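You operate a simulated robot arm through the tools that you are given. There is no shell and no other tool. Be economical: measure what you need, move in short steps, check, and stop when the job is done.

The job below is to be done with a simulated two-armed robot. You get a single attempt, and the scene is never put back.

## Task
Take the lid off the jar labelled "rings" on the top of the green cabinet and lay it down there.
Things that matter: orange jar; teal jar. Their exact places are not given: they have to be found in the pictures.

Only the result counts: the job must be done as asked and must still hold three seconds after the hand-in. Knocking over, shifting, dropping, spilling or breaking anything else fails it. Lids that push on must go on centred and level and be pressed home; caps that screw on are set level and turned clockwise until they are tight.

## Robot
Two 7-joint arms with two-finger grippers on one trunk, on a base that drives. Base frame: it is fixed to the floor where the robot stands at the start and does not move with it; the origin is under the middle of the robot, x ahead of it, y to its left, z up; the surface under the hand at the start is at about z = 840. Units: mm, rad, N and s.
The left shoulder is at the start at [36, 167, 1155], the right one opposite. With the tool pointing down near the work surface each hand reaches from about 280 to 720 mm from the robot's upright axis, wherever it stands, measured 20 degrees to its own side. Payload 2.45 kg a hand.
Tool frame (each hand has its own): the origin (TCP) lies between the finger pads and is the grasp point; the fingertips stand 26 mm ahead of it; z points along the fingers, y is the line along which they close. Largest opening 96 mm; the body of the gripper starts 69 mm behind the TCP.
Orientation is that of the tool frame in the base frame, as [roll, pitch, yaw] about the fixed x, y, z axes, in that order (R = Rz(yaw) Ry(pitch) Rx(roll)). With the fingers straight down and closing along the base's y, the tool's x points along the base's -x, its y along +y and its z along -z.

## Interface
- The arms move only by the tool servo_tool. It takes "left_plan", "right_plan" or both (then of equal length, played together; a hand with none holds still); each is text: rows parted by semicolons, each of 7 numbers parted by spaces: the finger opening in mm, from 0 to 96, then the shift along the tool's x, y, z in mm, then the turn, a rotation vector about the tool's x, y, z in rad. In form: jaw dx dy dz ax ay az; .... A call has 1 to 12 rows; each row is the pose to reach, as a shift and turn from the pose commanded when the call began, along the tool's axes at that moment. A row lasts 0.2 s, in which the tool goes at most 50 mm and 0.15 rad; a call with a longer step from one row to the next is refused whole, and so is a gripper value outside its range. A pose out of reach is approached as far as the arm can. The call stops where the force on the tool passes 40 N (or 10 N more than at its start, if that is more) or the arm is blocked; 0.2 s more then pass. The fingers move at their own pace and stop on an object; they squeeze with about 42 N. The grip force told is the motor's: it shows also when the fingers shut on nothing. Time passes only in rows, and 0.2 s behind the last, so rows that repeat a pose let the fingers close. The reply holds the time, the measured pose of the TCP, the force on the tool along the base axes, the opening and the grip force, in the units named above and with some noise, with the torque about the TCP (base axes, N m) and any sound that the robot's microphone picked up.
- Cameras (640 x 400 px; columns grow to the right, rows downward): "scene" is now at [93.7, 17.1, 1624.9]; the picture's right is [0.14, -0.99, 0.00], its down [-0.80, -0.12, -0.58] and it looks along [0.58, 0.08, -0.81] (base axes); focal length 276 px, centre (320, 200). "left" rides on the left gripper at [82, -3, -98] in its tool frame; the picture's right is [0.04, 1.00, 0.00], its down [-0.73, 0.03, -0.68] and it looks along [-0.68, 0.03, 0.73] (tool axes); focal length 256 px, centre (320, 200). "right" rides on the right gripper at [82, 3, -98] in its tool frame; the picture's right is [-0.04, 1.00, 0.00], its down [-0.73, -0.03, -0.68] and it looks along [-0.68, -0.03, 0.73] (tool axes); focal length 256 px, centre (320, 200).
- get_image(camera): a new picture of that camera. The clock stands still meanwhile.
- move_column(by): slides the trunk up (or, below 0, down) by that many mm; the arms and the scene camera ride with it, the base frame stays. It gives what a move gives, with no picture.
- base_move(legs): drives the robot by 1 to 6 legs, each [ahead, left, turn to the left] in mm, mm and rad, along the robot's own axes; the way and the turn of a leg run together, so that a leg with both is an arc; at most 1500 mm and 3.142 rad a leg. The arms and the cameras ride along, it lands a little off, and it stops where it bumps. It gives what a move gives.
- aim_head(pan, tilt): turns the head with the scene camera to pan (to the left, within 2.094 rad either way) and tilt (down, from -0.506 to 1.204), counted from straight ahead of the robot. It gives what a move gives.
- measure_at(camera, pixels): for up to 12 pixels [column, row] of the newest picture of that camera ("zoom" is the newest enlarged one), the place [x, y, z] in the base frame of the surface seen there, good to about 2 mm. The clock stands still meanwhile.
- zoom(camera, box): a new picture of the part [left, top, right, bottom] of that camera's present view, enlarged. The clock stands still meanwhile.
- close_job(): hands the job in; it is judged then, once.

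Keep the steps short. Do not move on a guess: measure, check each grasp and each placing, and mend mistakes. In all there are 80 turns and 78 pictures (those below and enlarged ones count). Leave the grippers open and the arms clear of the work at the hand-in unless told otherwise, and finish with a single line.

The tools are called after ">>>" as a command line: name --argument value ..., lists and objects as JSON in quotes. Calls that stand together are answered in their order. servo_tool: Moves the arms, as the interface text tells. Its arguments: {"type":"object","properties":{"left_plan":{"type":"string"},"right_plan":{"type":"string"}},"required":[]} The other tools are called the same way: move_column (by) slides the trunk up or down; base_move (legs) drives the base; aim_head (pan, tilt) turns the head that bears the scene camera; get_image (camera) takes a picture; measure_at (camera, pixels) gives the place of the surface under pixels of a picture; zoom (camera, box) takes an enlarged picture of a part of a camera's view; close_job () hands the job in.

At the start:

```text
clock: 0.0
left_eef_pos: [399.7, 412.0, 1177.2]
left_ee_rot: [-3.139, -0.002, -3.14]
left_contact_force: [-0.1, -0.8, -1.2]
left_wrist_torque: [-0.03, -0.01, -0.03]
left_opening: 96.4
left_grip_force: 0.1
right_eef_pos: [481.4, 8.1, 1211.1]
right_ee_rot: [-3.139, 0.001, 3.14]
right_contact_force: [0.1, -0.4, 0.0]
right_wrist_torque: [-0.02, -0.02, -0.01]
right_opening: 96.1
right_grip_force: 0.0
trunk travel left (down, up): [-325.0, 242.0]
robot x, y, heading: [-1.8, 0.4, -0.001]
head pan, tilt: [0.141, 0.942]
```

scene: 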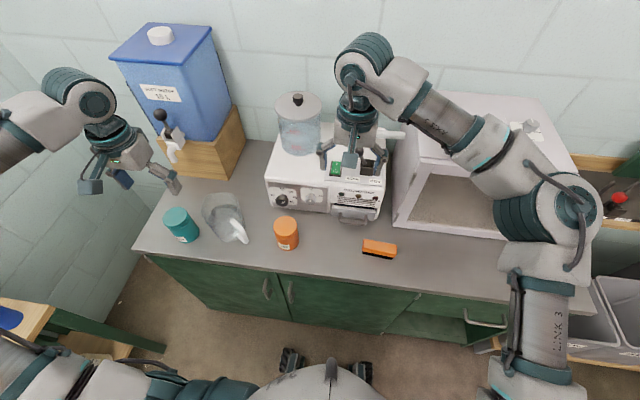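
right: 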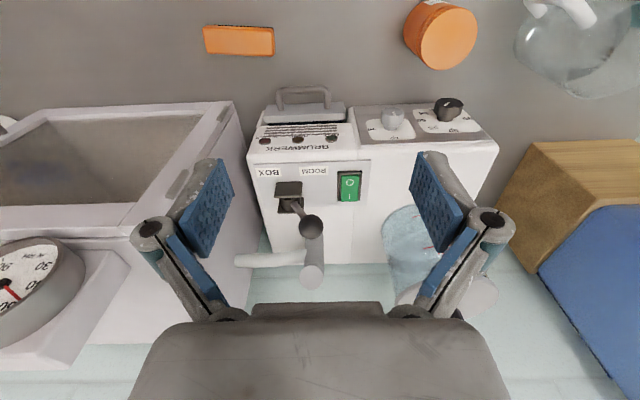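
left: 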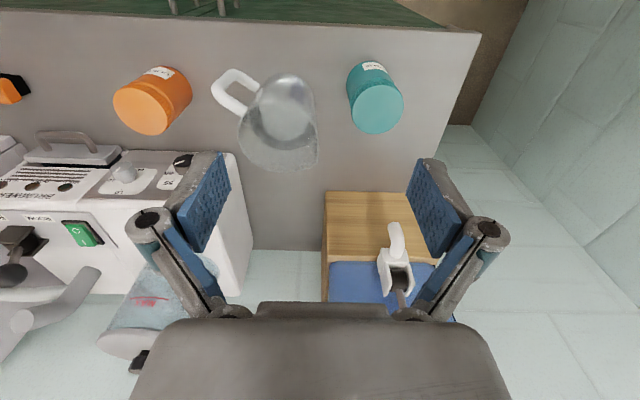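

The two jars are at scene pixels (180,225) teal and (286,233) orange. I zoom in to read the labels.

>>> zoom --camera "scene" --box '[150, 190, 310, 290]'

>>> zoom --camera "left" --box '[100, 40, 420, 240]'

```text
4.00 times, centred on (230, 240) of scene
```

zoom: 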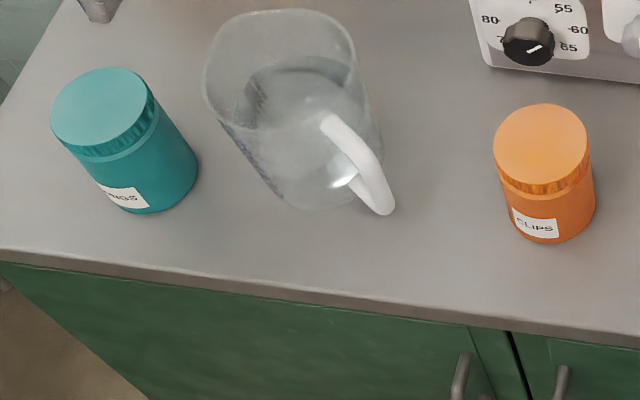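

```text
2.00 times, centred on (260, 140) of left
```

zoom: 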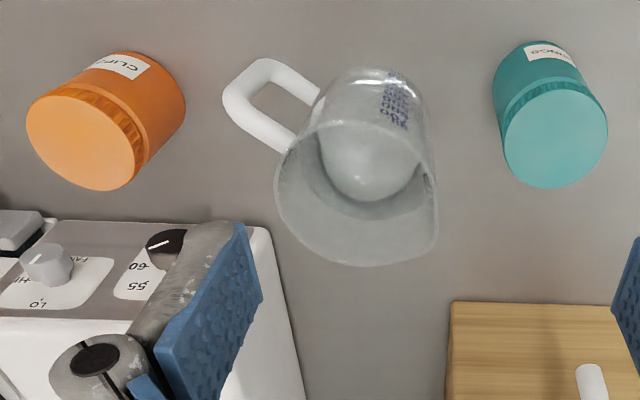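

The teal jar reads "..NGS", so it is rings, and the orange one reads "CLIPS". Next I measure the teal lid on the enlarged left picture: its centre near (555,138) and its rim, the jar body, the table and the jug.

>>> measure_at --camera "zoom" --pixels '[[555, 138], [507, 138], [603, 135], [555, 94], [555, 184], [530, 70], [510, 95], [550, 240], [480, 230], [430, 180], [436, 250], [470, 100]]'

>>> zoom --camera "left" --box '[330, 50, 426, 140]'

```text
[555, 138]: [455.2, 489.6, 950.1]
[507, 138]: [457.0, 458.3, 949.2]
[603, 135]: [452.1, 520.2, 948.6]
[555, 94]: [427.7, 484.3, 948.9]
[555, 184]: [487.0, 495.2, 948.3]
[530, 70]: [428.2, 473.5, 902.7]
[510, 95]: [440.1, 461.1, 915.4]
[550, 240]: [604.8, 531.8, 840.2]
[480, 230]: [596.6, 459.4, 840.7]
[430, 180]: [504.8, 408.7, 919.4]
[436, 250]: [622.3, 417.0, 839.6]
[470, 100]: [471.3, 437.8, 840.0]
```

```text
4.44 times, centred on (378, 95) of left
```

zoom: 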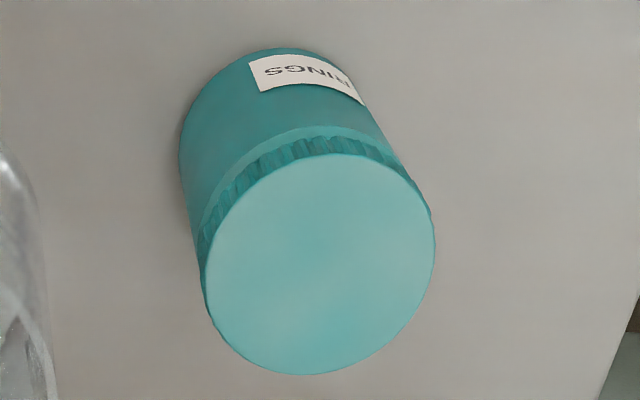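

It reads RINGS. I measure the skirt bottom and the body just under it.

>>> measure_at --camera "zoom" --pixels '[[315, 157], [312, 150], [308, 141], [306, 135], [304, 128], [302, 120], [300, 100], [207, 290], [434, 230], [305, 372], [320, 265]]'

>>> measure_at --camera "left" --pixels '[[278, 82], [318, 110], [295, 172], [240, 135], [225, 75], [380, 195], [400, 240], [335, 198], [470, 40]]'

```text
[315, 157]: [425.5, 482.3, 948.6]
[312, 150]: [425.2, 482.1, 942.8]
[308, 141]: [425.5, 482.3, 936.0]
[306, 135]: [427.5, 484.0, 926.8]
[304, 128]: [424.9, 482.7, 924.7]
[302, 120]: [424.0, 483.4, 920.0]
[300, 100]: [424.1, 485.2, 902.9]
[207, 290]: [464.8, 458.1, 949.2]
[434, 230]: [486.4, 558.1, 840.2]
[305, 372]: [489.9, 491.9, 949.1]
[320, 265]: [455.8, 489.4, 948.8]
```

```text
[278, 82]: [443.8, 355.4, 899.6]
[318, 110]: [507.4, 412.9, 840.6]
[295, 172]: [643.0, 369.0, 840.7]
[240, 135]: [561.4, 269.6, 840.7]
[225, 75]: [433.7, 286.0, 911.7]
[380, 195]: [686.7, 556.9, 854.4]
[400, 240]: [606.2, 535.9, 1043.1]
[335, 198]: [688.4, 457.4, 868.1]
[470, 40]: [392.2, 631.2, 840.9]
```

Lid: centre about (457,489), top 949, skirt down to about 930, diameter about 66. To reach it with both hands (one to hold the jar), I want the robot about 300 mm further left, so I measure what stands there.

>>> measure_at --camera "scene" --pixels '[[20, 310], [100, 335], [160, 348], [130, 365], [110, 55], [205, 30], [150, 260], [300, 98], [290, 355], [200, 340], [455, 95], [40, 345]]'

>>> aim_head --pan 1.0 --tilt 0.9

>>> get_image --camera "scene"

```text
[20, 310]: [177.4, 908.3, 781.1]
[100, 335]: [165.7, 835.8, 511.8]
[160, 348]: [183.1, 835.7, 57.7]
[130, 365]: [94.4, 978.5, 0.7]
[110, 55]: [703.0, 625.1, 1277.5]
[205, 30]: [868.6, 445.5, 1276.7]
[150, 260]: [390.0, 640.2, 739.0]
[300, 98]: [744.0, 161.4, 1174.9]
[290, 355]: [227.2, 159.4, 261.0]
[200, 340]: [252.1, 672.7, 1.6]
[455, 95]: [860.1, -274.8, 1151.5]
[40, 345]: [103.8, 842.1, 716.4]
```

```text
clock: 1.2
left_eef_pos: [398.3, 409.0, 1179.1]
left_ee_rot: [3.139, 0.002, -3.14]
left_contact_force: [-0.3, -0.3, -0.9]
left_wrist_torque: [-0.03, 0.0, 0.01]
left_opening: 96.1
left_grip_force: 0.1
right_eef_pos: [478.7, 4.6, 1213.7]
right_ee_rot: [3.139, 0.004, 3.14]
right_contact_force: [-0.3, 0.5, 0.3]
right_wrist_torque: [0.01, 0.03, 0.03]
right_opening: 95.9
right_grip_force: 0.1
trunk travel left (down, up): [-325.0, 242.0]
robot x, y, heading: [3.0, -2.6, -0.006]
head pan, tilt: [1.0, 0.901]
```

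```text
71 pictures are left
```

scene: 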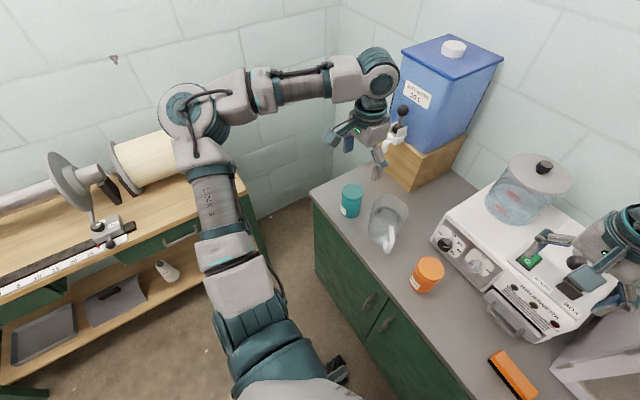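

A bench with a spool stands on the left. I measure the elbow of the left arm (185,100), the spool and the wall to see how far I may drive.

>>> measure_at --camera "scene" --pixels '[[170, 100], [215, 110], [125, 160], [160, 150], [70, 160], [290, 80], [240, 185], [250, 240], [290, 130], [120, 235], [320, 375]]'

```text
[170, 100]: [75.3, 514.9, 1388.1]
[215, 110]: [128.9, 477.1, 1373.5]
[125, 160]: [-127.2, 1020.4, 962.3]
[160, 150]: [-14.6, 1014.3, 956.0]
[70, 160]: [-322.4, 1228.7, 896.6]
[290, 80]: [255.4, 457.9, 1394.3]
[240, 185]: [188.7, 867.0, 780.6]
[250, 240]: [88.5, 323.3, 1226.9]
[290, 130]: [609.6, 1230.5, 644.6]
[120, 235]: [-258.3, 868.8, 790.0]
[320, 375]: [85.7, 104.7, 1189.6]
```

The elbow is high (z 1390) and the bench starts at y = 835, so 250 mm to the left is free. I drive there and turn the head to the jar.

>>> base_move --legs '[[0, 250, 0]]'

>>> aim_head --pan 0.45 --tilt 0.95

>>> get_image --camera "scene"

>>> get_image --camera "left"

```text
clock: 3.0
left_eef_pos: [396.9, 656.1, 1179.7]
left_ee_rot: [3.139, 0.002, -3.14]
left_contact_force: [-0.2, 0.1, -0.1]
left_wrist_torque: [0.0, 0.02, -0.02]
left_opening: 95.7
left_grip_force: 0.1
right_eef_pos: [477.9, 253.0, 1213.8]
right_ee_rot: [3.138, 0.004, 3.139]
right_contact_force: [0.8, 0.1, -0.5]
right_wrist_torque: [0.0, 0.03, 0.03]
right_opening: 96.0
right_grip_force: 0.1
trunk travel left (down, up): [-325.0, 242.0]
robot x, y, heading: [0.8, 250.1, 0.0]
head pan, tilt: [1.0, 0.901]
```

```text
clock: 4.0
left_eef_pos: [394.3, 648.9, 1182.9]
left_ee_rot: [3.133, 0.004, -3.141]
left_contact_force: [-0.3, 0.0, -0.3]
left_wrist_torque: [0.02, 0.01, -0.01]
left_opening: 95.8
left_grip_force: 0.0
right_eef_pos: [474.0, 244.4, 1215.4]
right_ee_rot: [3.131, 0.007, 3.14]
right_contact_force: [0.1, 0.7, 0.6]
right_wrist_torque: [0.04, 0.05, 0.0]
right_opening: 96.0
right_grip_force: 0.1
trunk travel left (down, up): [-325.0, 242.0]
robot x, y, heading: [-1.9, 248.3, -0.003]
head pan, tilt: [0.45, 0.949]
```

```text
70 pictures are left
```

scene: 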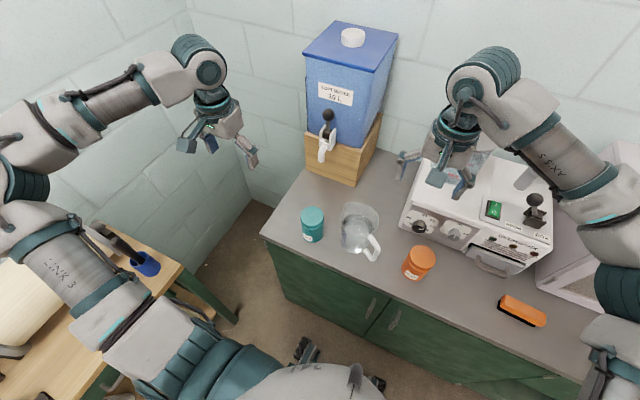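

```text
69 pictures are left
```

left: 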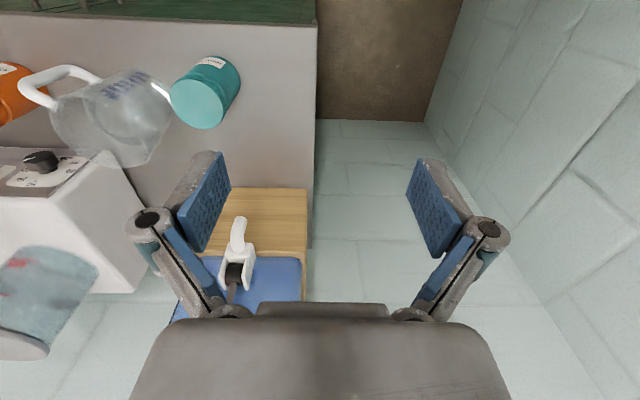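

Now the left hand goes over the lid: from (394,649,1183) to about (457,489,1020), fingers straight down.

>>> servo_tool --left_plan "80 -16 -40 20 0 0 0; 80 -32 -80 50 0 0 0; 80 -48 -120 85 0 0 0; 80 -63 -160 125 0 0 0; 80 -63 -160 160 0 0 0; 80 -63 -160 160 0 0 0"

>>> get_image --camera "left"

>>> get_image --camera "scene"

```text
refused: row 2 steps farther than a row can; nothing moved
```

```text
68 pictures are left
```

left: 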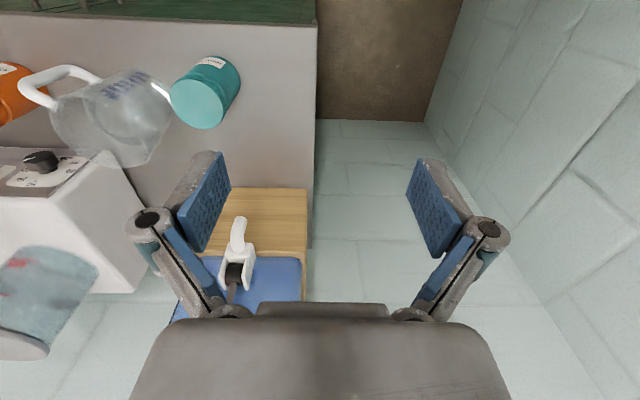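

```text
67 pictures are left
```

scene: 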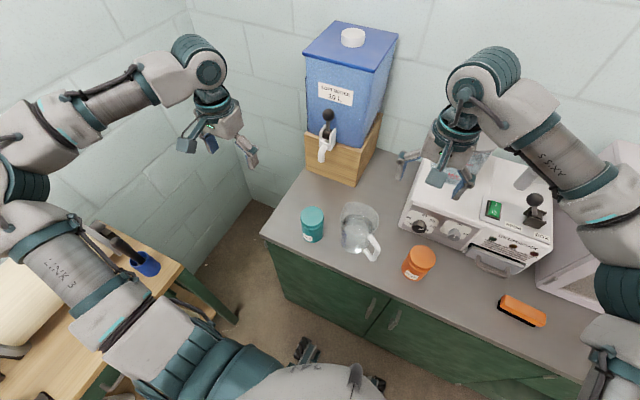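

One step was too long, so I send the same path in smaller steps.

>>> servo_tool --left_plan "80 -12 -32 12 0 0 0; 80 -24 -64 30 0 0 0; 80 -36 -96 50 0 0 0; 80 -48 -128 75 0 0 0; 80 -63 -160 105 0 0 0; 80 -63 -160 135 0 0 0; 80 -63 -160 160 0 0 0; 80 -63 -160 160 0 0 0"

>>> get_image --camera "left"

>>> get_image --camera "scene"

```text
clock: 5.8
left_eef_pos: [457.6, 493.1, 1020.4]
left_ee_rot: [3.135, 0.007, -3.139]
left_contact_force: [-0.4, -1.4, -0.2]
left_wrist_torque: [0.0, -0.04, -0.02]
left_opening: 79.9
left_grip_force: 0.1
right_eef_pos: [476.3, 248.5, 1216.1]
right_ee_rot: [3.134, 0.007, 3.14]
right_contact_force: [-0.1, 0.1, -0.2]
right_wrist_torque: [0.0, -0.01, 0.0]
right_opening: 96.1
right_grip_force: 0.1
trunk travel left (down, up): [-325.0, 242.0]
robot x, y, heading: [1.3, 251.6, -0.002]
head pan, tilt: [0.45, 0.949]
```

```text
66 pictures are left
```

left: 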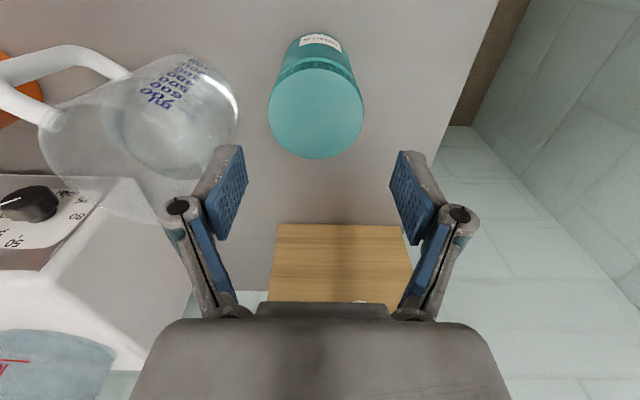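

```text
65 pictures are left
```

scene: 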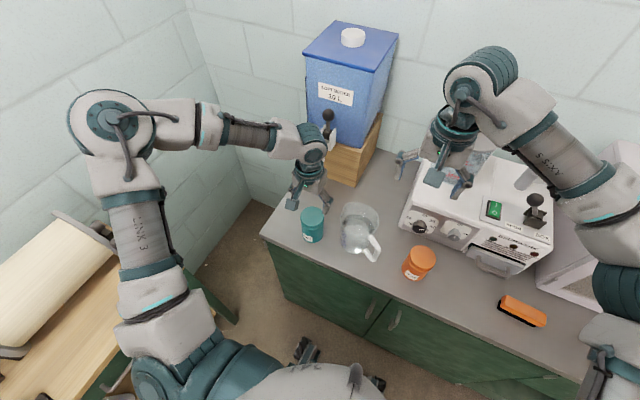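

I measure the lid again from here: left edge (270,112), right edge (362,110), top (316,69), bottom (316,157), centre (316,112), and jug rim points.

>>> measure_at --camera "left" --pixels '[[271, 112], [361, 110], [316, 71], [316, 156], [316, 112], [236, 110], [225, 160], [130, 72], [190, 60], [310, 62], [300, 60]]'

```text
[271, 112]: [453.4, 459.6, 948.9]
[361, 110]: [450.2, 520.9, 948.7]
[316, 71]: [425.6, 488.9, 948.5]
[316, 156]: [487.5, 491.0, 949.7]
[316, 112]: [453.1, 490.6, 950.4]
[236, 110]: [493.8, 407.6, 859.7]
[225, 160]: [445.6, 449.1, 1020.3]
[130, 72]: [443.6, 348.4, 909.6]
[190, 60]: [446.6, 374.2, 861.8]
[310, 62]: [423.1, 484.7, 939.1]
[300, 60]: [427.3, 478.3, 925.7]
```

The lid's centre is (456.5, 490), top 949. I lower the open left hand so that the fingertips end at about z = 935, on the lid skirt only, then look before closing.

>>> servo_tool --left_plan "80 0 -2 25 0 0 0; 80 0 -2 45 0 0 0; 80 0 -2 58 0 0 0; 80 0 -2 58 0 0 0"

>>> get_image --camera "left"

>>> zoom --camera "scene" --box '[250, 150, 390, 270]'

```text
clock: 6.8
left_eef_pos: [458.0, 489.9, 963.8]
left_ee_rot: [3.132, 0.005, 3.141]
left_contact_force: [0.5, 0.1, 0.0]
left_wrist_torque: [0.02, -0.01, 0.01]
left_opening: 80.0
left_grip_force: 0.1
right_eef_pos: [474.0, 246.2, 1215.5]
right_ee_rot: [3.133, 0.008, 3.14]
right_contact_force: [0.0, -0.2, -0.2]
right_wrist_torque: [0.03, -0.04, -0.03]
right_opening: 96.2
right_grip_force: 0.0
trunk travel left (down, up): [-325.0, 242.0]
robot x, y, heading: [-1.9, 245.6, 0.001]
head pan, tilt: [0.45, 0.949]
```

```text
64 pictures are left
```

left: 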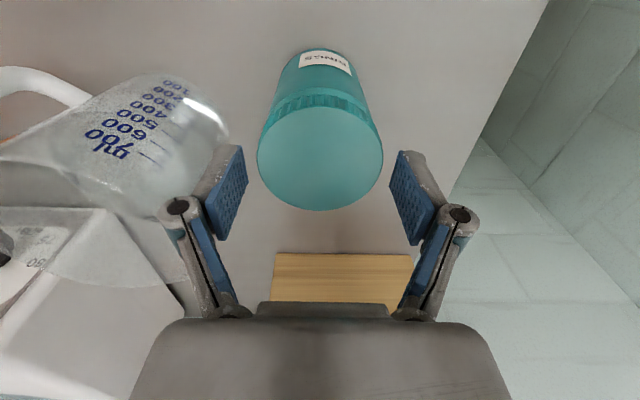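

```text
3.33 times, centred on (320, 210) of scene
```

zoom: 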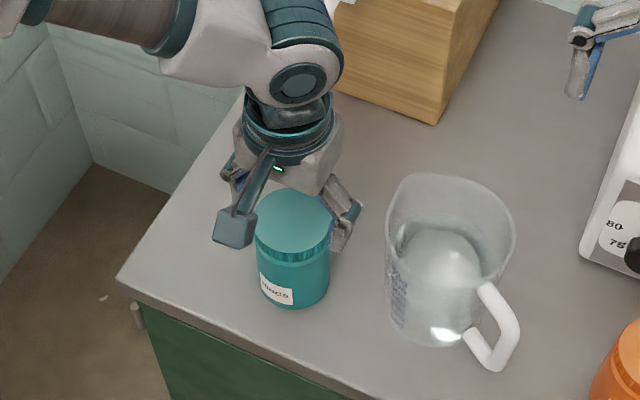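

The lid lies centred between the pads sideways (columns 257–383), and the hand is about 3 mm too far ahead. I shift it back 3 mm, lower it 3 mm and close on the lid.

>>> servo_tool --left_plan "80 3 0 3 0 0 0; 80 3 0 3 0 0 0; 55 3 0 3 0 0 0; 55 3 0 3 0 0 0; 55 3 0 3 0 0 0"

>>> get_image --camera "left"

```text
clock: 8.0
left_eef_pos: [455.0, 491.9, 961.3]
left_ee_rot: [3.135, 0.005, -3.14]
left_contact_force: [0.7, 2.4, 4.1]
left_wrist_torque: [0.5, -0.07, 0.01]
left_opening: 66.7
left_grip_force: 41.8
right_eef_pos: [474.2, 250.5, 1215.6]
right_ee_rot: [3.132, 0.005, 3.141]
right_contact_force: [-1.3, -0.3, -0.4]
right_wrist_torque: [0.03, -0.01, -0.04]
right_opening: 95.9
right_grip_force: 0.0
trunk travel left (down, up): [-325.0, 242.0]
robot x, y, heading: [-2.8, 251.8, 0.001]
head pan, tilt: [0.45, 0.949]
```

```text
62 pictures are left
```

left: 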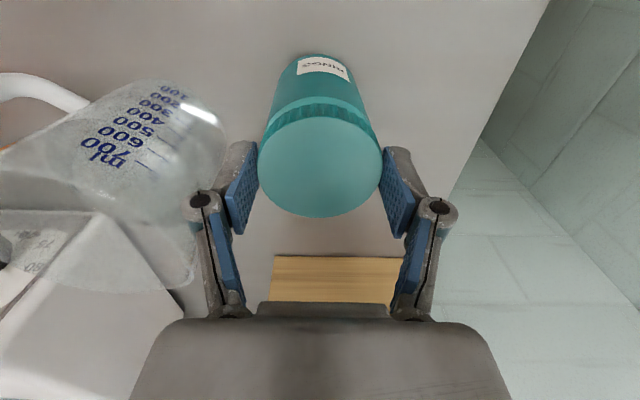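

The lid is gripped (opening 66.7, 42 N). Now a small test turn: 0.25 rad anticlockwise seen from above (negative about the tool's z), reading the torque and watching whether the label turns too.

>>> servo_tool --left_plan "55 3 0 3 0 0 -0.06; 55 3 0 3 0 0 -0.13"

>>> zoom --camera "left" --box '[220, 40, 420, 240]'

```text
clock: 8.6
left_eef_pos: [452.1, 491.3, 959.8]
left_ee_rot: [3.135, 0.011, -3.011]
left_contact_force: [8.7, 2.4, 22.7]
left_wrist_torque: [0.7, -0.62, -0.15]
left_opening: 66.6
left_grip_force: 41.9
right_eef_pos: [475.0, 247.6, 1216.1]
right_ee_rot: [3.133, 0.008, 3.14]
right_contact_force: [-1.4, 0.0, -0.3]
right_wrist_torque: [-0.03, -0.03, 0.02]
right_opening: 95.9
right_grip_force: 0.1
trunk travel left (down, up): [-325.0, 242.0]
robot x, y, heading: [0.1, 250.6, 0.003]
head pan, tilt: [0.45, 0.949]
```

```text
2.00 times, centred on (320, 140) of left
```

zoom: 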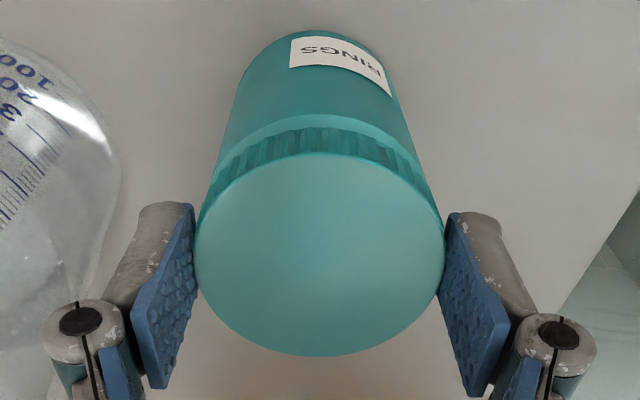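

My rows repeated the 3 mm offsets by mistake (they count from the last commanded pose), which explains the 22 N push, so I undo that. The label moved right in the hand's view, so the lid seems to turn against the jar. I continue the turn and watch.

>>> servo_tool --left_plan "55 -2.5 0 -3 0 0 0; 55 -2.5 0 -3 0 0 -0.1; 55 -2.5 0 -3 0 0 -0.2; 55 -2.5 0 -3 0 0 -0.3; 55 -2.5 0 -3 0 0 -0.3"

>>> zoom --camera "left" --box '[220, 40, 420, 240]'

>>> zoom --camera "scene" --box '[270, 180, 350, 260]'

```text
clock: 9.8
left_eef_pos: [455.0, 492.6, 959.8]
left_ee_rot: [3.136, 0.005, -2.709]
left_contact_force: [0.4, 2.0, 1.3]
left_wrist_torque: [0.19, 0.03, -0.05]
left_opening: 66.3
left_grip_force: 42.1
right_eef_pos: [475.4, 248.5, 1215.2]
right_ee_rot: [3.135, 0.008, 3.139]
right_contact_force: [-0.7, 0.3, -0.7]
right_wrist_torque: [0.0, 0.0, 0.05]
right_opening: 95.6
right_grip_force: 0.0
trunk travel left (down, up): [-325.0, 242.0]
robot x, y, heading: [2.3, 250.0, -0.003]
head pan, tilt: [0.45, 0.949]
```

```text
2.00 times, centred on (320, 140) of left
```

zoom: 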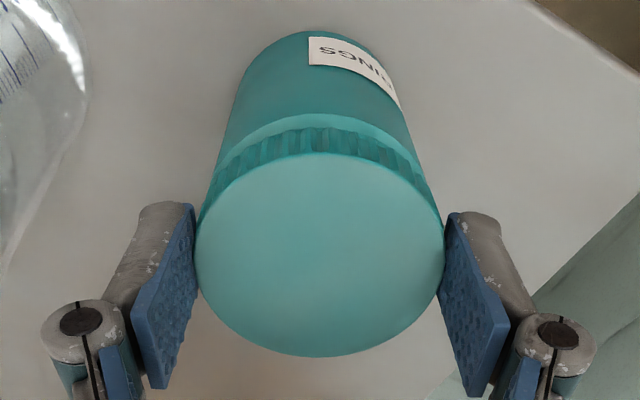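

```text
5.00 times, centred on (310, 220) of scene
```

zoom: 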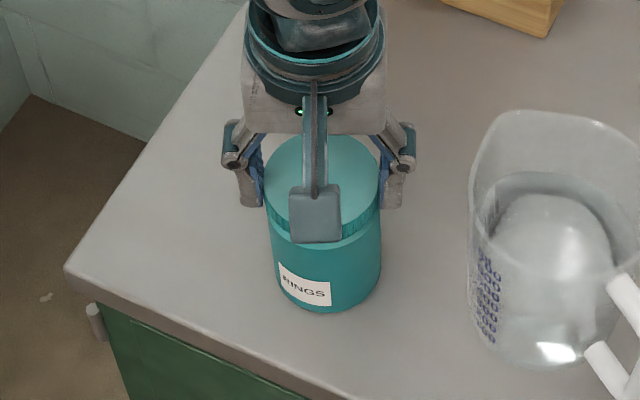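

The label stays in place in the scene picture while the hand turns, with little torque: the lid turns on the jar. I now lift gently by 4 mm to learn whether it comes free or is threaded.

>>> servo_tool --left_plan "55 0 0 -2 0 0 0; 55 0 0 -4 0 0 0; 55 0 0 -4 0 0 0"

>>> zoom --camera "scene" --box '[270, 180, 350, 260]'

>>> zoom --camera "left" --box '[220, 40, 420, 240]'

```text
clock: 10.6
left_eef_pos: [454.2, 492.7, 965.0]
left_ee_rot: [3.137, 0.008, -2.709]
left_contact_force: [0.2, 0.7, -2.3]
left_wrist_torque: [0.0, 0.01, -0.01]
left_opening: 66.2
left_grip_force: 42.3
right_eef_pos: [475.6, 248.1, 1216.3]
right_ee_rot: [3.133, 0.006, 3.14]
right_contact_force: [-0.2, 0.0, -0.5]
right_wrist_torque: [0.01, 0.01, -0.01]
right_opening: 95.7
right_grip_force: 0.0
trunk travel left (down, up): [-325.0, 242.0]
robot x, y, heading: [0.4, 251.8, 0.004]
head pan, tilt: [0.45, 0.949]
```

```text
5.00 times, centred on (310, 220) of scene
```

zoom: 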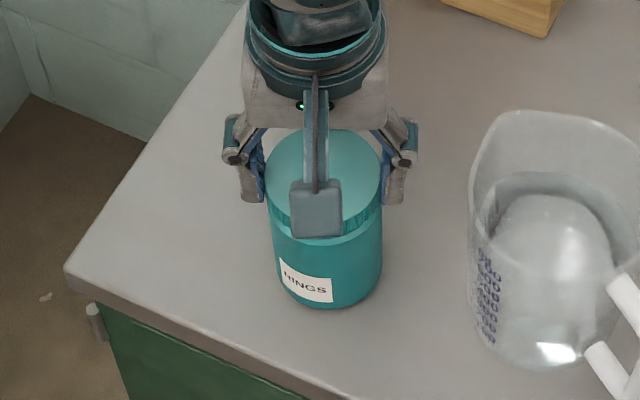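

```text
2.00 times, centred on (320, 140) of left
```

zoom: 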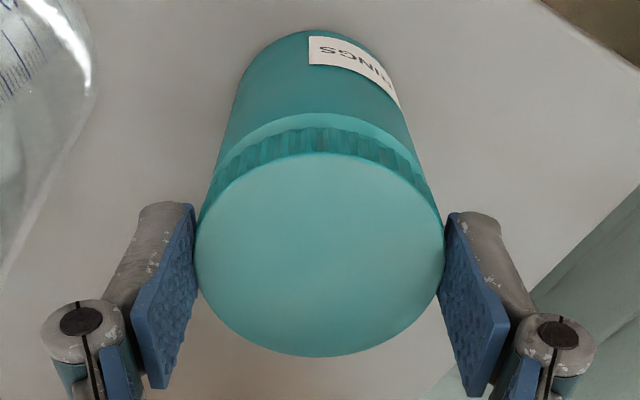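

The jar came up with the lid (its label rose, 2.3 N weight), so the lid is still engaged. I set it back down 4 mm and turn further anticlockwise, watching for the lid rising.

>>> servo_tool --left_plan "55 0 0 2 0 0 0; 55 0 0 4 0 0 0; 55 0 0 4 0 0 -0.14; 55 0 0 4 0 0 -0.28; 55 0 0 4 0 0 -0.42; 55 0 0 4 0 0 -0.56; 55 0 0 4 0 0 -0.7; 55 0 0 4 0 0 -0.84; 55 0 0 4 0 0 -0.84"

>>> zoom --camera "scene" --box '[270, 180, 350, 260]'

>>> zoom --camera "left" --box '[220, 40, 420, 240]'

```text
clock: 12.6
left_eef_pos: [454.6, 492.0, 962.2]
left_ee_rot: [-3.138, 0.009, -1.869]
left_contact_force: [0.5, -0.3, -1.0]
left_wrist_torque: [-0.02, 0.06, 0.03]
left_opening: 66.2
left_grip_force: 42.3
right_eef_pos: [476.2, 248.5, 1215.3]
right_ee_rot: [3.135, 0.006, 3.141]
right_contact_force: [-0.2, -0.3, -0.1]
right_wrist_torque: [-0.02, 0.02, 0.01]
right_opening: 96.1
right_grip_force: 0.0
trunk travel left (down, up): [-325.0, 242.0]
robot x, y, heading: [-0.4, 247.5, 0.003]
head pan, tilt: [0.45, 0.949]
```

```text
5.00 times, centred on (310, 220) of scene
```

zoom: 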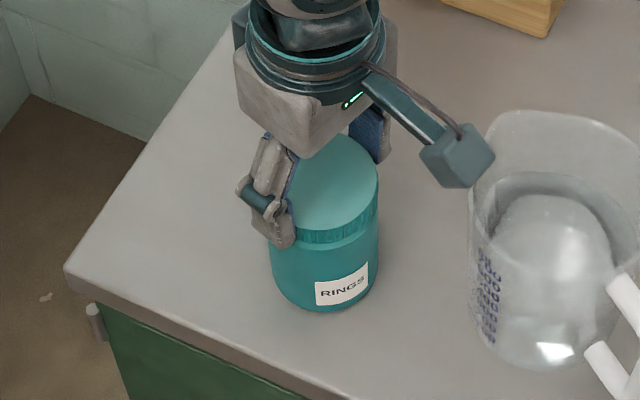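

```text
2.00 times, centred on (320, 140) of left
```

zoom: 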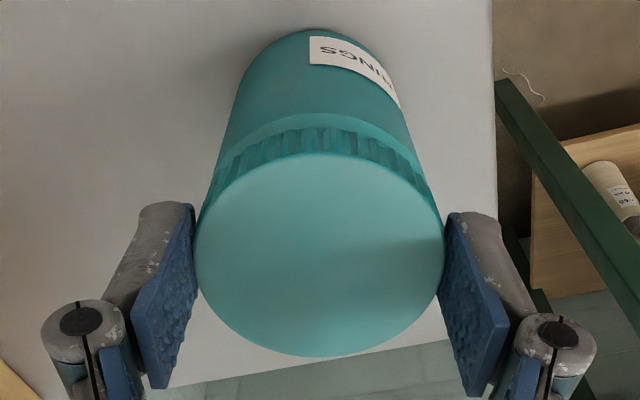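

This time the jar turned along (label moved to the right), because it was hardly resting on the counter; earlier, pressing held it. I turn it back 0.84 rad slightly lifted, so the label faces as before, then set it down pressing lightly (~15 N).

>>> servo_tool --left_plan "55 0 0 -2 0 0 0; 55 0 0 -2 0 0 0.14; 55 0 0 -2 0 0 0.28; 55 0 0 -2 0 0 0.42; 55 0 0 -2 0 0 0.56; 55 0 0 -2 0 0 0.7; 55 0 0 -2 0 0 0.84; 55 0 0 -2 0 0 0.84; 55 0 0 0 0 0 0.84; 55 0 0 2 0 0 0.84; 55 0 0 3 0 0 0.84"

>>> zoom --camera "scene" --box '[270, 180, 350, 260]'

```text
clock: 15.0
left_eef_pos: [454.5, 492.7, 960.2]
left_ee_rot: [3.138, 0.014, -2.712]
left_contact_force: [2.1, 2.1, 17.8]
left_wrist_torque: [0.48, 0.33, 0.0]
left_opening: 66.4
left_grip_force: 42.4
right_eef_pos: [473.8, 247.1, 1215.6]
right_ee_rot: [3.133, 0.006, 3.139]
right_contact_force: [0.6, 0.3, 0.2]
right_wrist_torque: [0.03, -0.01, 0.01]
right_opening: 96.1
right_grip_force: 0.2
trunk travel left (down, up): [-325.0, 242.0]
robot x, y, heading: [-0.3, 252.0, -0.003]
head pan, tilt: [0.45, 0.949]
```

```text
5.00 times, centred on (310, 220) of scene
```

zoom: 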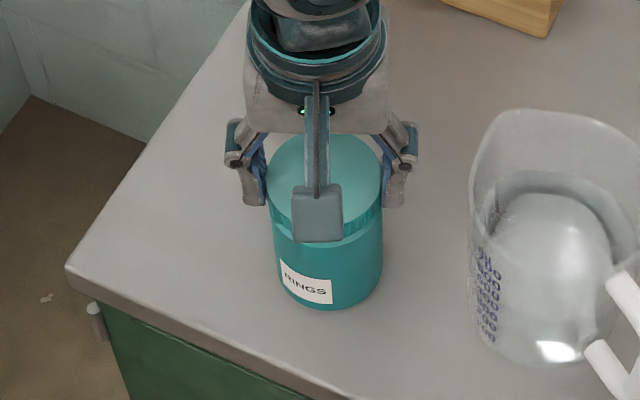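

The jar is pressed on the counter at 18 N. I turn 0.84 rad anticlockwise while pressing and read the torque.

>>> servo_tool --left_plan "55 0 0 0 0 0 -0.12; 55 0 0 0 0 0 -0.24; 55 0 0 0 0 0 -0.36; 55 0 0 0 0 0 -0.48; 55 0 0 0 0 0 -0.6; 55 0 0 0 0 0 -0.72; 55 0 0 0 0 0 -0.84"

>>> zoom --camera "scene" --box '[270, 180, 350, 260]'

>>> zoom --camera "left" --box '[220, 40, 420, 240]'

```text
clock: 16.6
left_eef_pos: [455.0, 491.6, 959.9]
left_ee_rot: [-3.135, 0.009, -1.868]
left_contact_force: [13.7, -0.3, 36.6]
left_wrist_torque: [-0.06, -0.76, -0.05]
left_opening: 66.6
left_grip_force: 41.5
right_eef_pos: [474.2, 247.1, 1216.9]
right_ee_rot: [3.131, 0.006, 3.14]
right_contact_force: [0.4, 0.1, 0.5]
right_wrist_torque: [0.0, -0.02, -0.03]
right_opening: 95.8
right_grip_force: 0.0
trunk travel left (down, up): [-325.0, 242.0]
robot x, y, heading: [0.6, 249.1, -0.004]
head pan, tilt: [0.45, 0.949]
```

```text
5.00 times, centred on (310, 220) of scene
```

zoom: 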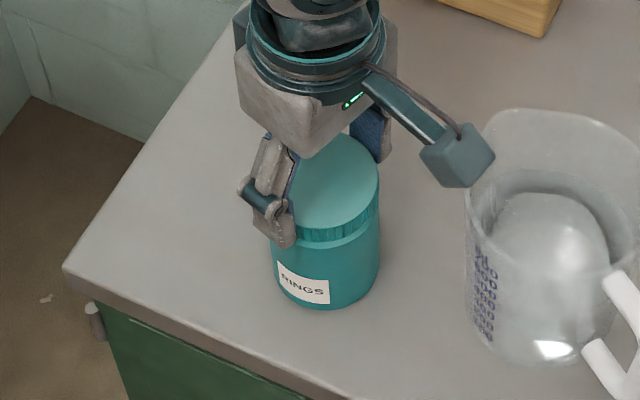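

```text
2.00 times, centred on (320, 140) of left
```

zoom: 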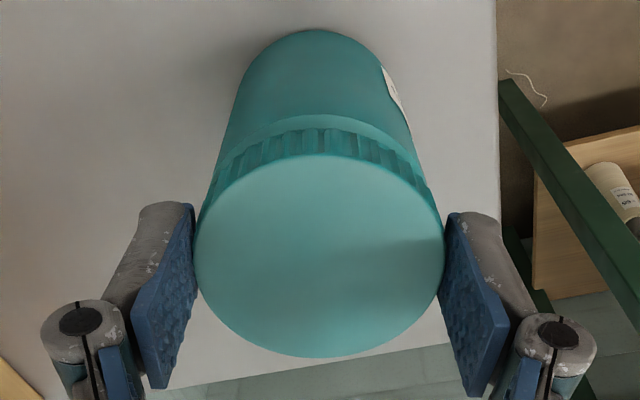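

It worked: the label stayed in place while the lid turned, and the upward force grew to 37 N, so it is a thread. I ease up 2.5 mm and turn another 0.84 rad, rising slightly on the way.

>>> servo_tool --left_plan "55 0 0 -2.5 0 0 0; 55 0 0 -2.6 0 0 -0.12; 55 0 0 -2.7 0 0 -0.24; 55 0 0 -2.8 0 0 -0.36; 55 0 0 -2.9 0 0 -0.48; 55 0 0 -3 0 0 -0.6; 55 0 0 -3.1 0 0 -0.72; 55 0 0 -3.2 0 0 -0.84"

>>> zoom --camera "scene" --box '[270, 180, 350, 260]'

```text
clock: 18.4
left_eef_pos: [454.4, 491.8, 960.7]
left_ee_rot: [-3.135, 0.003, -1.028]
left_contact_force: [-1.0, 1.7, 2.1]
left_wrist_torque: [0.02, 0.26, -0.07]
left_opening: 66.4
left_grip_force: 42.1
right_eef_pos: [474.7, 249.4, 1214.9]
right_ee_rot: [3.134, 0.004, 3.14]
right_contact_force: [0.1, 0.2, 0.4]
right_wrist_torque: [0.01, -0.01, -0.04]
right_opening: 95.8
right_grip_force: 0.0
trunk travel left (down, up): [-325.0, 242.0]
robot x, y, heading: [-0.6, 247.4, 0.0]
head pan, tilt: [0.45, 0.949]
```

```text
5.00 times, centred on (310, 220) of scene
```

zoom: 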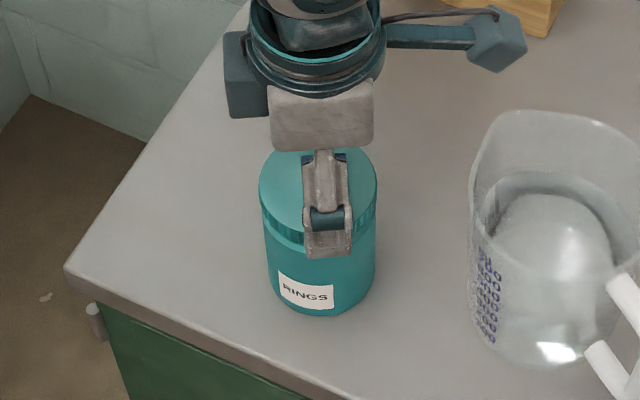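

Still following; about 2.1 rad so far. I press 1.5 mm more and turn another 0.84 rad.

>>> servo_tool --left_plan "55 0 0 1.5 0 0 0; 55 0 0 1.4 0 0 -0.12; 55 0 0 1.3 0 0 -0.24; 55 0 0 1.2 0 0 -0.36; 55 0 0 1.1 0 0 -0.48; 55 0 0 1 0 0 -0.6; 55 0 0 0.9 0 0 -0.72; 55 0 0 0.8 0 0 -0.84"

>>> get_image --camera "scene"

>>> zoom --camera "scene" --box '[270, 180, 350, 260]'

```text
clock: 20.2
left_eef_pos: [464.8, 637.3, 961.2]
left_ee_rot: [3.076, -0.016, -0.24]
left_contact_force: [-0.1, 0.8, -3.3]
left_wrist_torque: [-0.01, 0.0, 0.01]
left_opening: 66.0
left_grip_force: 42.2
left hand out of reach, approached as far as the arm can: row 2, 3, 4, 5, 6, 7, 8
right_eef_pos: [475.4, 249.8, 1215.7]
right_ee_rot: [3.135, 0.005, 3.141]
right_contact_force: [-0.4, -0.2, 0.0]
right_wrist_torque: [-0.01, -0.03, -0.01]
right_opening: 96.1
right_grip_force: 0.0
trunk travel left (down, up): [-325.0, 242.0]
robot x, y, heading: [-1.9, 249.9, -0.003]
head pan, tilt: [0.45, 0.949]
```

```text
50 pictures are left
```

scene: 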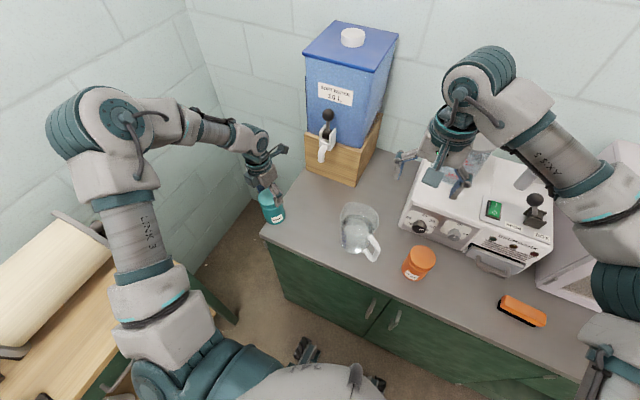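

```text
5.00 times, centred on (310, 220) of scene
```

zoom: 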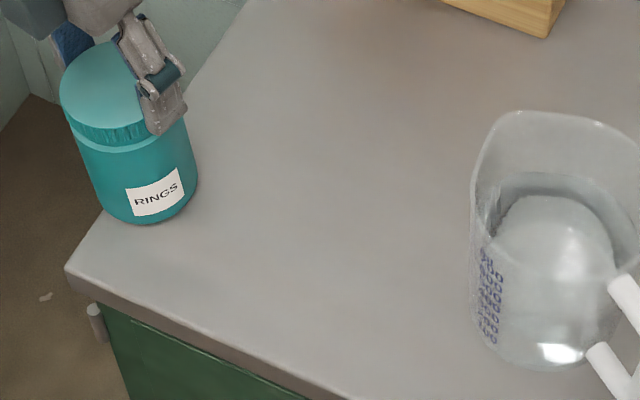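

The wrist reached its limit, and the hand dragged the still-gripped jar sideways to (465,637). I lift it slightly and turn back the same way, so the hand returns to the jar's old place at (455,491).

>>> servo_tool --left_plan "55 0 0 -8 0 0 0; 55 0 0 -16 0 0 0; 55 0 0 -24 0 0 0; 55 0 0 -24 0 0 0.12; 55 0 0 -24 0 0 0.24; 55 0 0 -24 0 0 0.36; 55 0 0 -24 0 0 0.48; 55 0 0 -24 0 0 0.6; 55 0 0 -24 0 0 0.74; 55 0 0 -24 0 0 0.88; 55 0 0 -24 0 0 0.88; 55 0 0 -24 0 0 0.88"

>>> zoom --camera "scene" --box '[230, 140, 390, 270]'

```text
clock: 22.8
left_eef_pos: [463.8, 638.4, 985.9]
left_ee_rot: [3.111, -0.058, -1.121]
left_contact_force: [-0.2, -0.1, -2.1]
left_wrist_torque: [0.01, 0.02, 0.01]
left_opening: 66.3
left_grip_force: 42.0
right_eef_pos: [475.9, 250.1, 1215.2]
right_ee_rot: [3.135, 0.005, 3.14]
right_contact_force: [-0.3, -0.2, 0.8]
right_wrist_torque: [-0.02, 0.02, 0.0]
right_opening: 96.0
right_grip_force: 0.1
trunk travel left (down, up): [-325.0, 242.0]
robot x, y, heading: [1.4, 252.0, 0.002]
head pan, tilt: [0.45, 0.949]
```

```text
3.08 times, centred on (310, 205) of scene
```

zoom: 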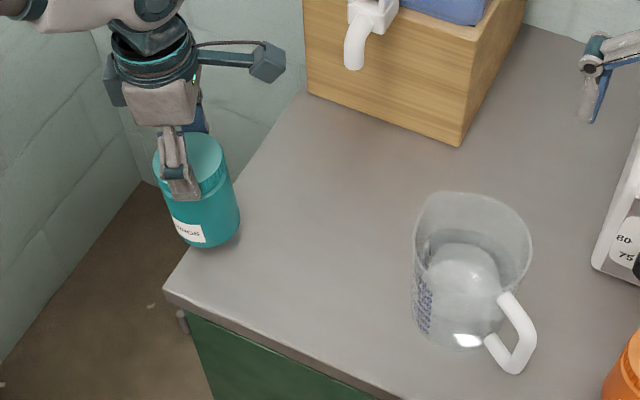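

Now the jar hangs at (464,638), about 25 mm up and slightly tilted. I level the hand and carry it back 147 mm to y ≈ 491.

>>> servo_tool --left_plan "55 0 0 0 0.031 -0.058 0; 55 32 18 2 0.031 -0.058 0; 55 65 36 5 0.031 -0.058 0; 55 97 54 7 0.031 -0.058 0; 55 129 71 9 0.031 -0.058 0; 55 129 71 9 0.031 -0.058 0; 55 129 71 9 0.031 -0.058 0"

>>> zoom --camera "scene" --box '[230, 140, 390, 270]'

>>> get_image --camera "left"

```text
clock: 24.4
left_eef_pos: [454.7, 493.7, 986.2]
left_ee_rot: [-3.14, -0.001, -1.12]
left_contact_force: [-0.4, -0.2, -2.1]
left_wrist_torque: [-0.04, -0.02, 0.03]
left_opening: 66.0
left_grip_force: 42.4
right_eef_pos: [474.9, 249.1, 1215.1]
right_ee_rot: [3.133, 0.006, 3.14]
right_contact_force: [0.6, 0.0, 0.0]
right_wrist_torque: [0.01, -0.04, 0.0]
right_opening: 96.3
right_grip_force: 0.0
trunk travel left (down, up): [-325.0, 242.0]
robot x, y, heading: [-0.0, 251.8, 0.002]
head pan, tilt: [0.45, 0.949]
```

```text
3.08 times, centred on (310, 205) of scene
```

zoom: 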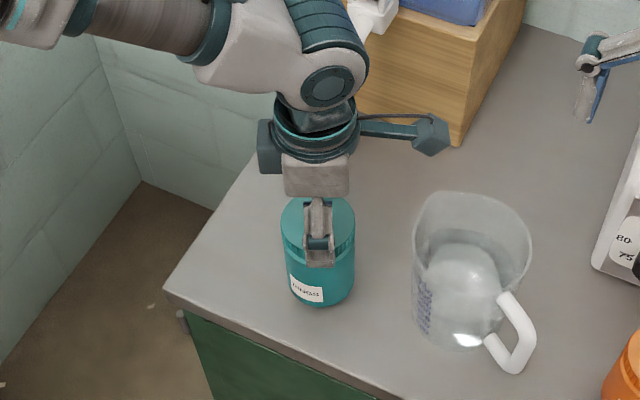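

```text
46 pictures are left
```

left: 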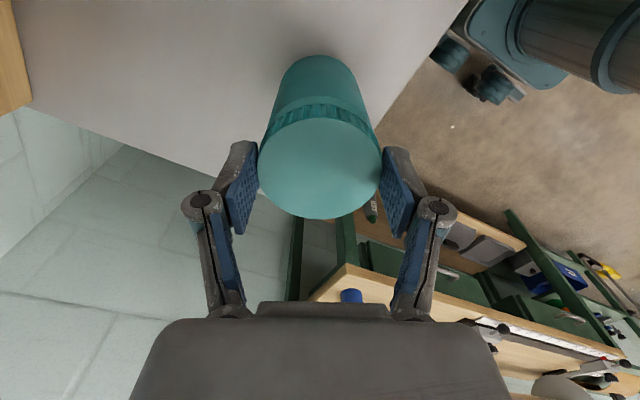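

Back at (455,494), level, 2.1 N weight. I lower it until it rests on the counter.

>>> servo_tool --left_plan "55 0 -1 10 0 0 0; 55 0 -1 18 0 0 0; 55 0 -1 22 0 0 0; 55 0 -1 24 0 0 0; 55 0 -1 25.5 0 0 0; 55 0 -1 25.5 0 0 0"

>>> zoom --camera "scene" --box '[270, 180, 350, 260]'

```text
clock: 25.8
left_eef_pos: [457.0, 492.0, 960.2]
left_ee_rot: [-3.139, 0.0, -1.12]
left_contact_force: [-0.6, 0.8, 1.0]
left_wrist_torque: [-0.01, 0.16, -0.02]
left_opening: 66.1
left_grip_force: 42.3
right_eef_pos: [475.6, 248.3, 1215.7]
right_ee_rot: [3.135, 0.006, 3.14]
right_contact_force: [-0.6, 0.2, 0.2]
right_wrist_torque: [0.0, 0.01, -0.02]
right_opening: 96.2
right_grip_force: 0.1
trunk travel left (down, up): [-325.0, 242.0]
robot x, y, heading: [2.0, 249.4, 0.002]
head pan, tilt: [0.45, 0.949]
```

```text
5.00 times, centred on (310, 220) of scene
```

zoom: 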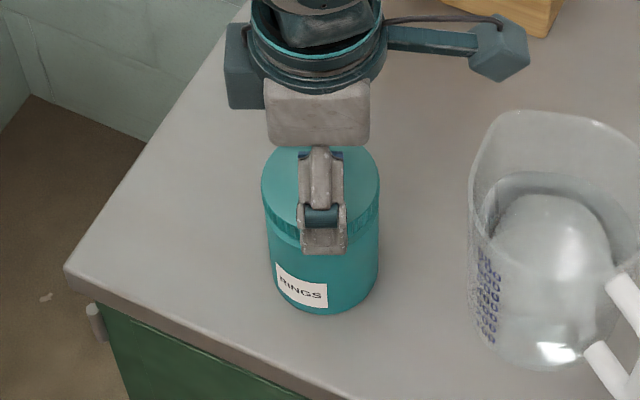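

It stands on the counter (force +1 N). I open, and rise 40 mm to clear the lid.

>>> servo_tool --left_plan "84 0 0 0 0 0 0; 84 0 0 0 0 0 0; 84 0 0 -12 0 0 0; 84 0 0 -40 0 0 0; 84 0 0 -40 0 0 0.14; 84 0 0 -40 0 0 0.28; 84 0 0 -40 0 0 0.42; 84 0 0 -40 0 0 0.56; 84 0 0 -40 0 0 0.7; 84 0 0 -40 0 0 0.84; 84 0 0 -40 0 0 0.98; 84 0 0 -40 0 0 1.12"

>>> servo_tool --left_plan "84 0 0 0 0 0 0.14; 84 0 0 0 0 0 0.28; 84 0 0 0 0 0 0.42; 84 0 0 0 0 0 0.56; 84 0 0 0 0 0 0.7; 84 0 0 0 0 0 0.84; 84 0 0 0 0 0 0.98; 84 0 0 0 0 0 1.12; 84 0 0 0 0 0 1.26; 84 0 0 0 0 0 1.4; 84 0 0 0 0 0 1.4"

>>> get_image --camera "left"

>>> zoom --camera "scene" --box '[230, 140, 390, 270]'

```text
clock: 28.4
left_eef_pos: [456.5, 492.2, 1001.0]
left_ee_rot: [-3.139, 0.002, -2.244]
left_contact_force: [-0.1, 0.4, 0.9]
left_wrist_torque: [-0.01, 0.0, 0.01]
left_opening: 84.0
left_grip_force: 0.1
right_eef_pos: [475.5, 249.7, 1216.0]
right_ee_rot: [3.134, 0.004, 3.141]
right_contact_force: [0.4, -0.6, 0.0]
right_wrist_torque: [-0.03, 0.0, 0.0]
right_opening: 96.3
right_grip_force: 0.1
trunk travel left (down, up): [-325.0, 242.0]
robot x, y, heading: [2.5, 250.8, -0.001]
head pan, tilt: [0.45, 0.949]
```

```text
clock: 30.8
left_eef_pos: [457.3, 492.6, 1000.4]
left_ee_rot: [3.139, 0.002, 2.641]
left_contact_force: [-0.3, 0.3, -0.8]
left_wrist_torque: [0.0, 0.02, -0.02]
left_opening: 83.9
left_grip_force: 0.0
right_eef_pos: [477.0, 248.7, 1216.1]
right_ee_rot: [3.134, 0.004, 3.14]
right_contact_force: [0.3, -0.5, 0.9]
right_wrist_torque: [-0.02, -0.03, -0.02]
right_opening: 96.1
right_grip_force: 0.1
trunk travel left (down, up): [-325.0, 242.0]
robot x, y, heading: [-0.4, 248.3, -0.0]
head pan, tilt: [0.45, 0.949]
```

```text
44 pictures are left
```

left: 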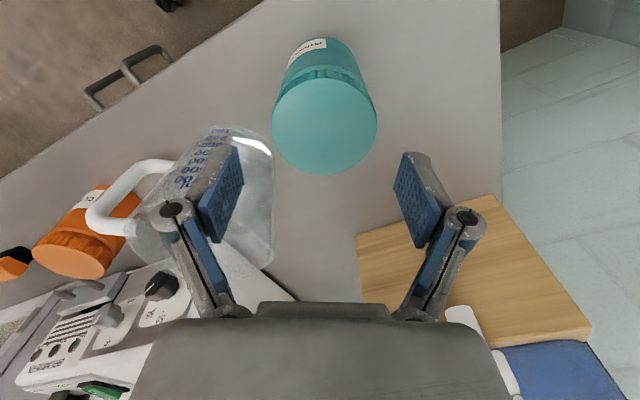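

```text
3.08 times, centred on (310, 205) of scene
```

zoom: 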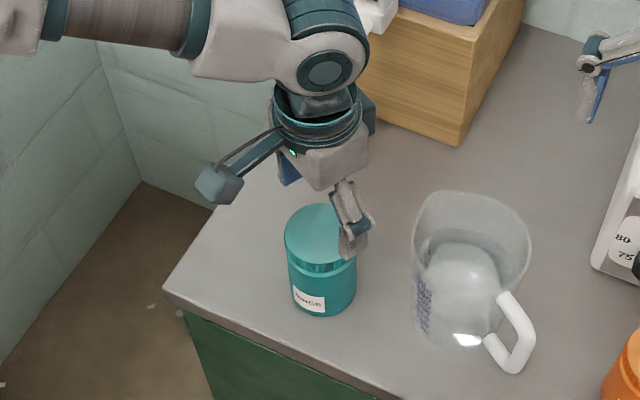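

Yaw is now 2.64, giving about 2.5 rad of turn. I measure the lid: edges (273,122), (375,118), (324,80), (330,172), its centre, and the skirt.

>>> measure_at --camera "left" --pixels '[[273, 122], [375, 118], [321, 80], [330, 173], [324, 123], [322, 74], [321, 69], [320, 65], [319, 60]]'

```text
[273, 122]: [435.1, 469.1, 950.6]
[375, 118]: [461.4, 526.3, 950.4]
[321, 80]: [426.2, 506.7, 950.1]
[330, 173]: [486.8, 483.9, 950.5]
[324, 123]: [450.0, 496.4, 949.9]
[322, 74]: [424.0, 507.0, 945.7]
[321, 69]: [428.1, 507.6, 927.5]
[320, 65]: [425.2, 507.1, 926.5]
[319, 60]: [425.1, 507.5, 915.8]
```

Lid centre (456.5, 495), top 950.4, so it has risen about 1.5 mm. I shift the hand +2.5 mm along its y and +1.5 along its x, lower 38 mm and close.

>>> servo_tool --left_plan "84 1.5 2.5 12 0 0 0; 84 1.5 2.5 26 0 0 0; 84 1.5 2.5 38 0 0 0; 84 1.5 2.5 38 0 0 0; 55 1.5 2.5 38 0 0 0; 55 1.5 2.5 38 0 0 0; 55 1.5 2.5 38 0 0 0"

>>> zoom --camera "left" --box '[160, 40, 480, 240]'

```text
clock: 32.4
left_eef_pos: [457.4, 494.6, 963.1]
left_ee_rot: [3.14, 0.001, 2.643]
left_contact_force: [-0.2, 0.2, 5.6]
left_wrist_torque: [0.04, -0.04, 0.01]
left_opening: 66.1
left_grip_force: 41.2
right_eef_pos: [474.4, 248.8, 1215.5]
right_ee_rot: [3.135, 0.007, 3.139]
right_contact_force: [-0.4, 0.7, -0.2]
right_wrist_torque: [-0.01, 0.0, -0.03]
right_opening: 96.1
right_grip_force: 0.2
trunk travel left (down, up): [-325.0, 242.0]
robot x, y, heading: [2.0, 251.4, -0.002]
head pan, tilt: [0.45, 0.949]
```

```text
2.00 times, centred on (320, 140) of left
```

zoom: 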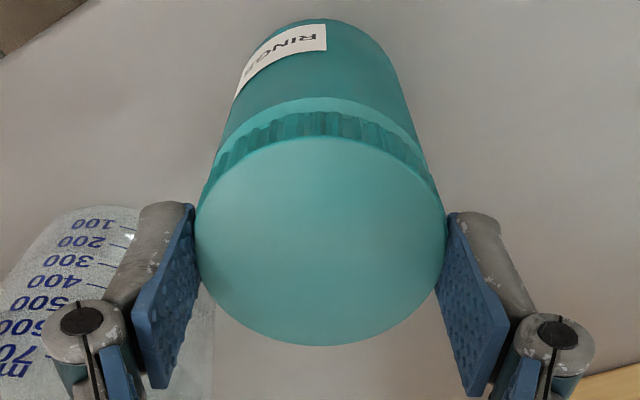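

The grip is about 2 mm off centre along the tool's x. I reopen, shift +2 mm, close again, and press down 1.5 mm.

>>> servo_tool --left_plan "80 0 0 0 0 0 0; 80 2 0 0 0 0 0; 80 2 0 0 0 0 0; 55 2 0 0 0 0 0; 55 2 0 0 0 0 0; 55 2 0 0 0 0 0; 55 2 0 1.5 0 0 0; 55 2 0 1.5 0 0 0"

```text
clock: 34.2
left_eef_pos: [454.5, 496.8, 961.8]
left_ee_rot: [3.136, 0.006, 2.642]
left_contact_force: [0.5, 3.4, 13.8]
left_wrist_torque: [0.08, 0.1, 0.0]
left_opening: 66.4
left_grip_force: 42.2
right_eef_pos: [474.7, 247.9, 1215.9]
right_ee_rot: [3.135, 0.007, 3.14]
right_contact_force: [0.3, 0.5, -0.5]
right_wrist_torque: [0.04, 0.02, 0.02]
right_opening: 95.9
right_grip_force: 0.2
trunk travel left (down, up): [-325.0, 242.0]
robot x, y, heading: [-3.0, 247.9, -0.0]
head pan, tilt: [0.45, 0.949]
```

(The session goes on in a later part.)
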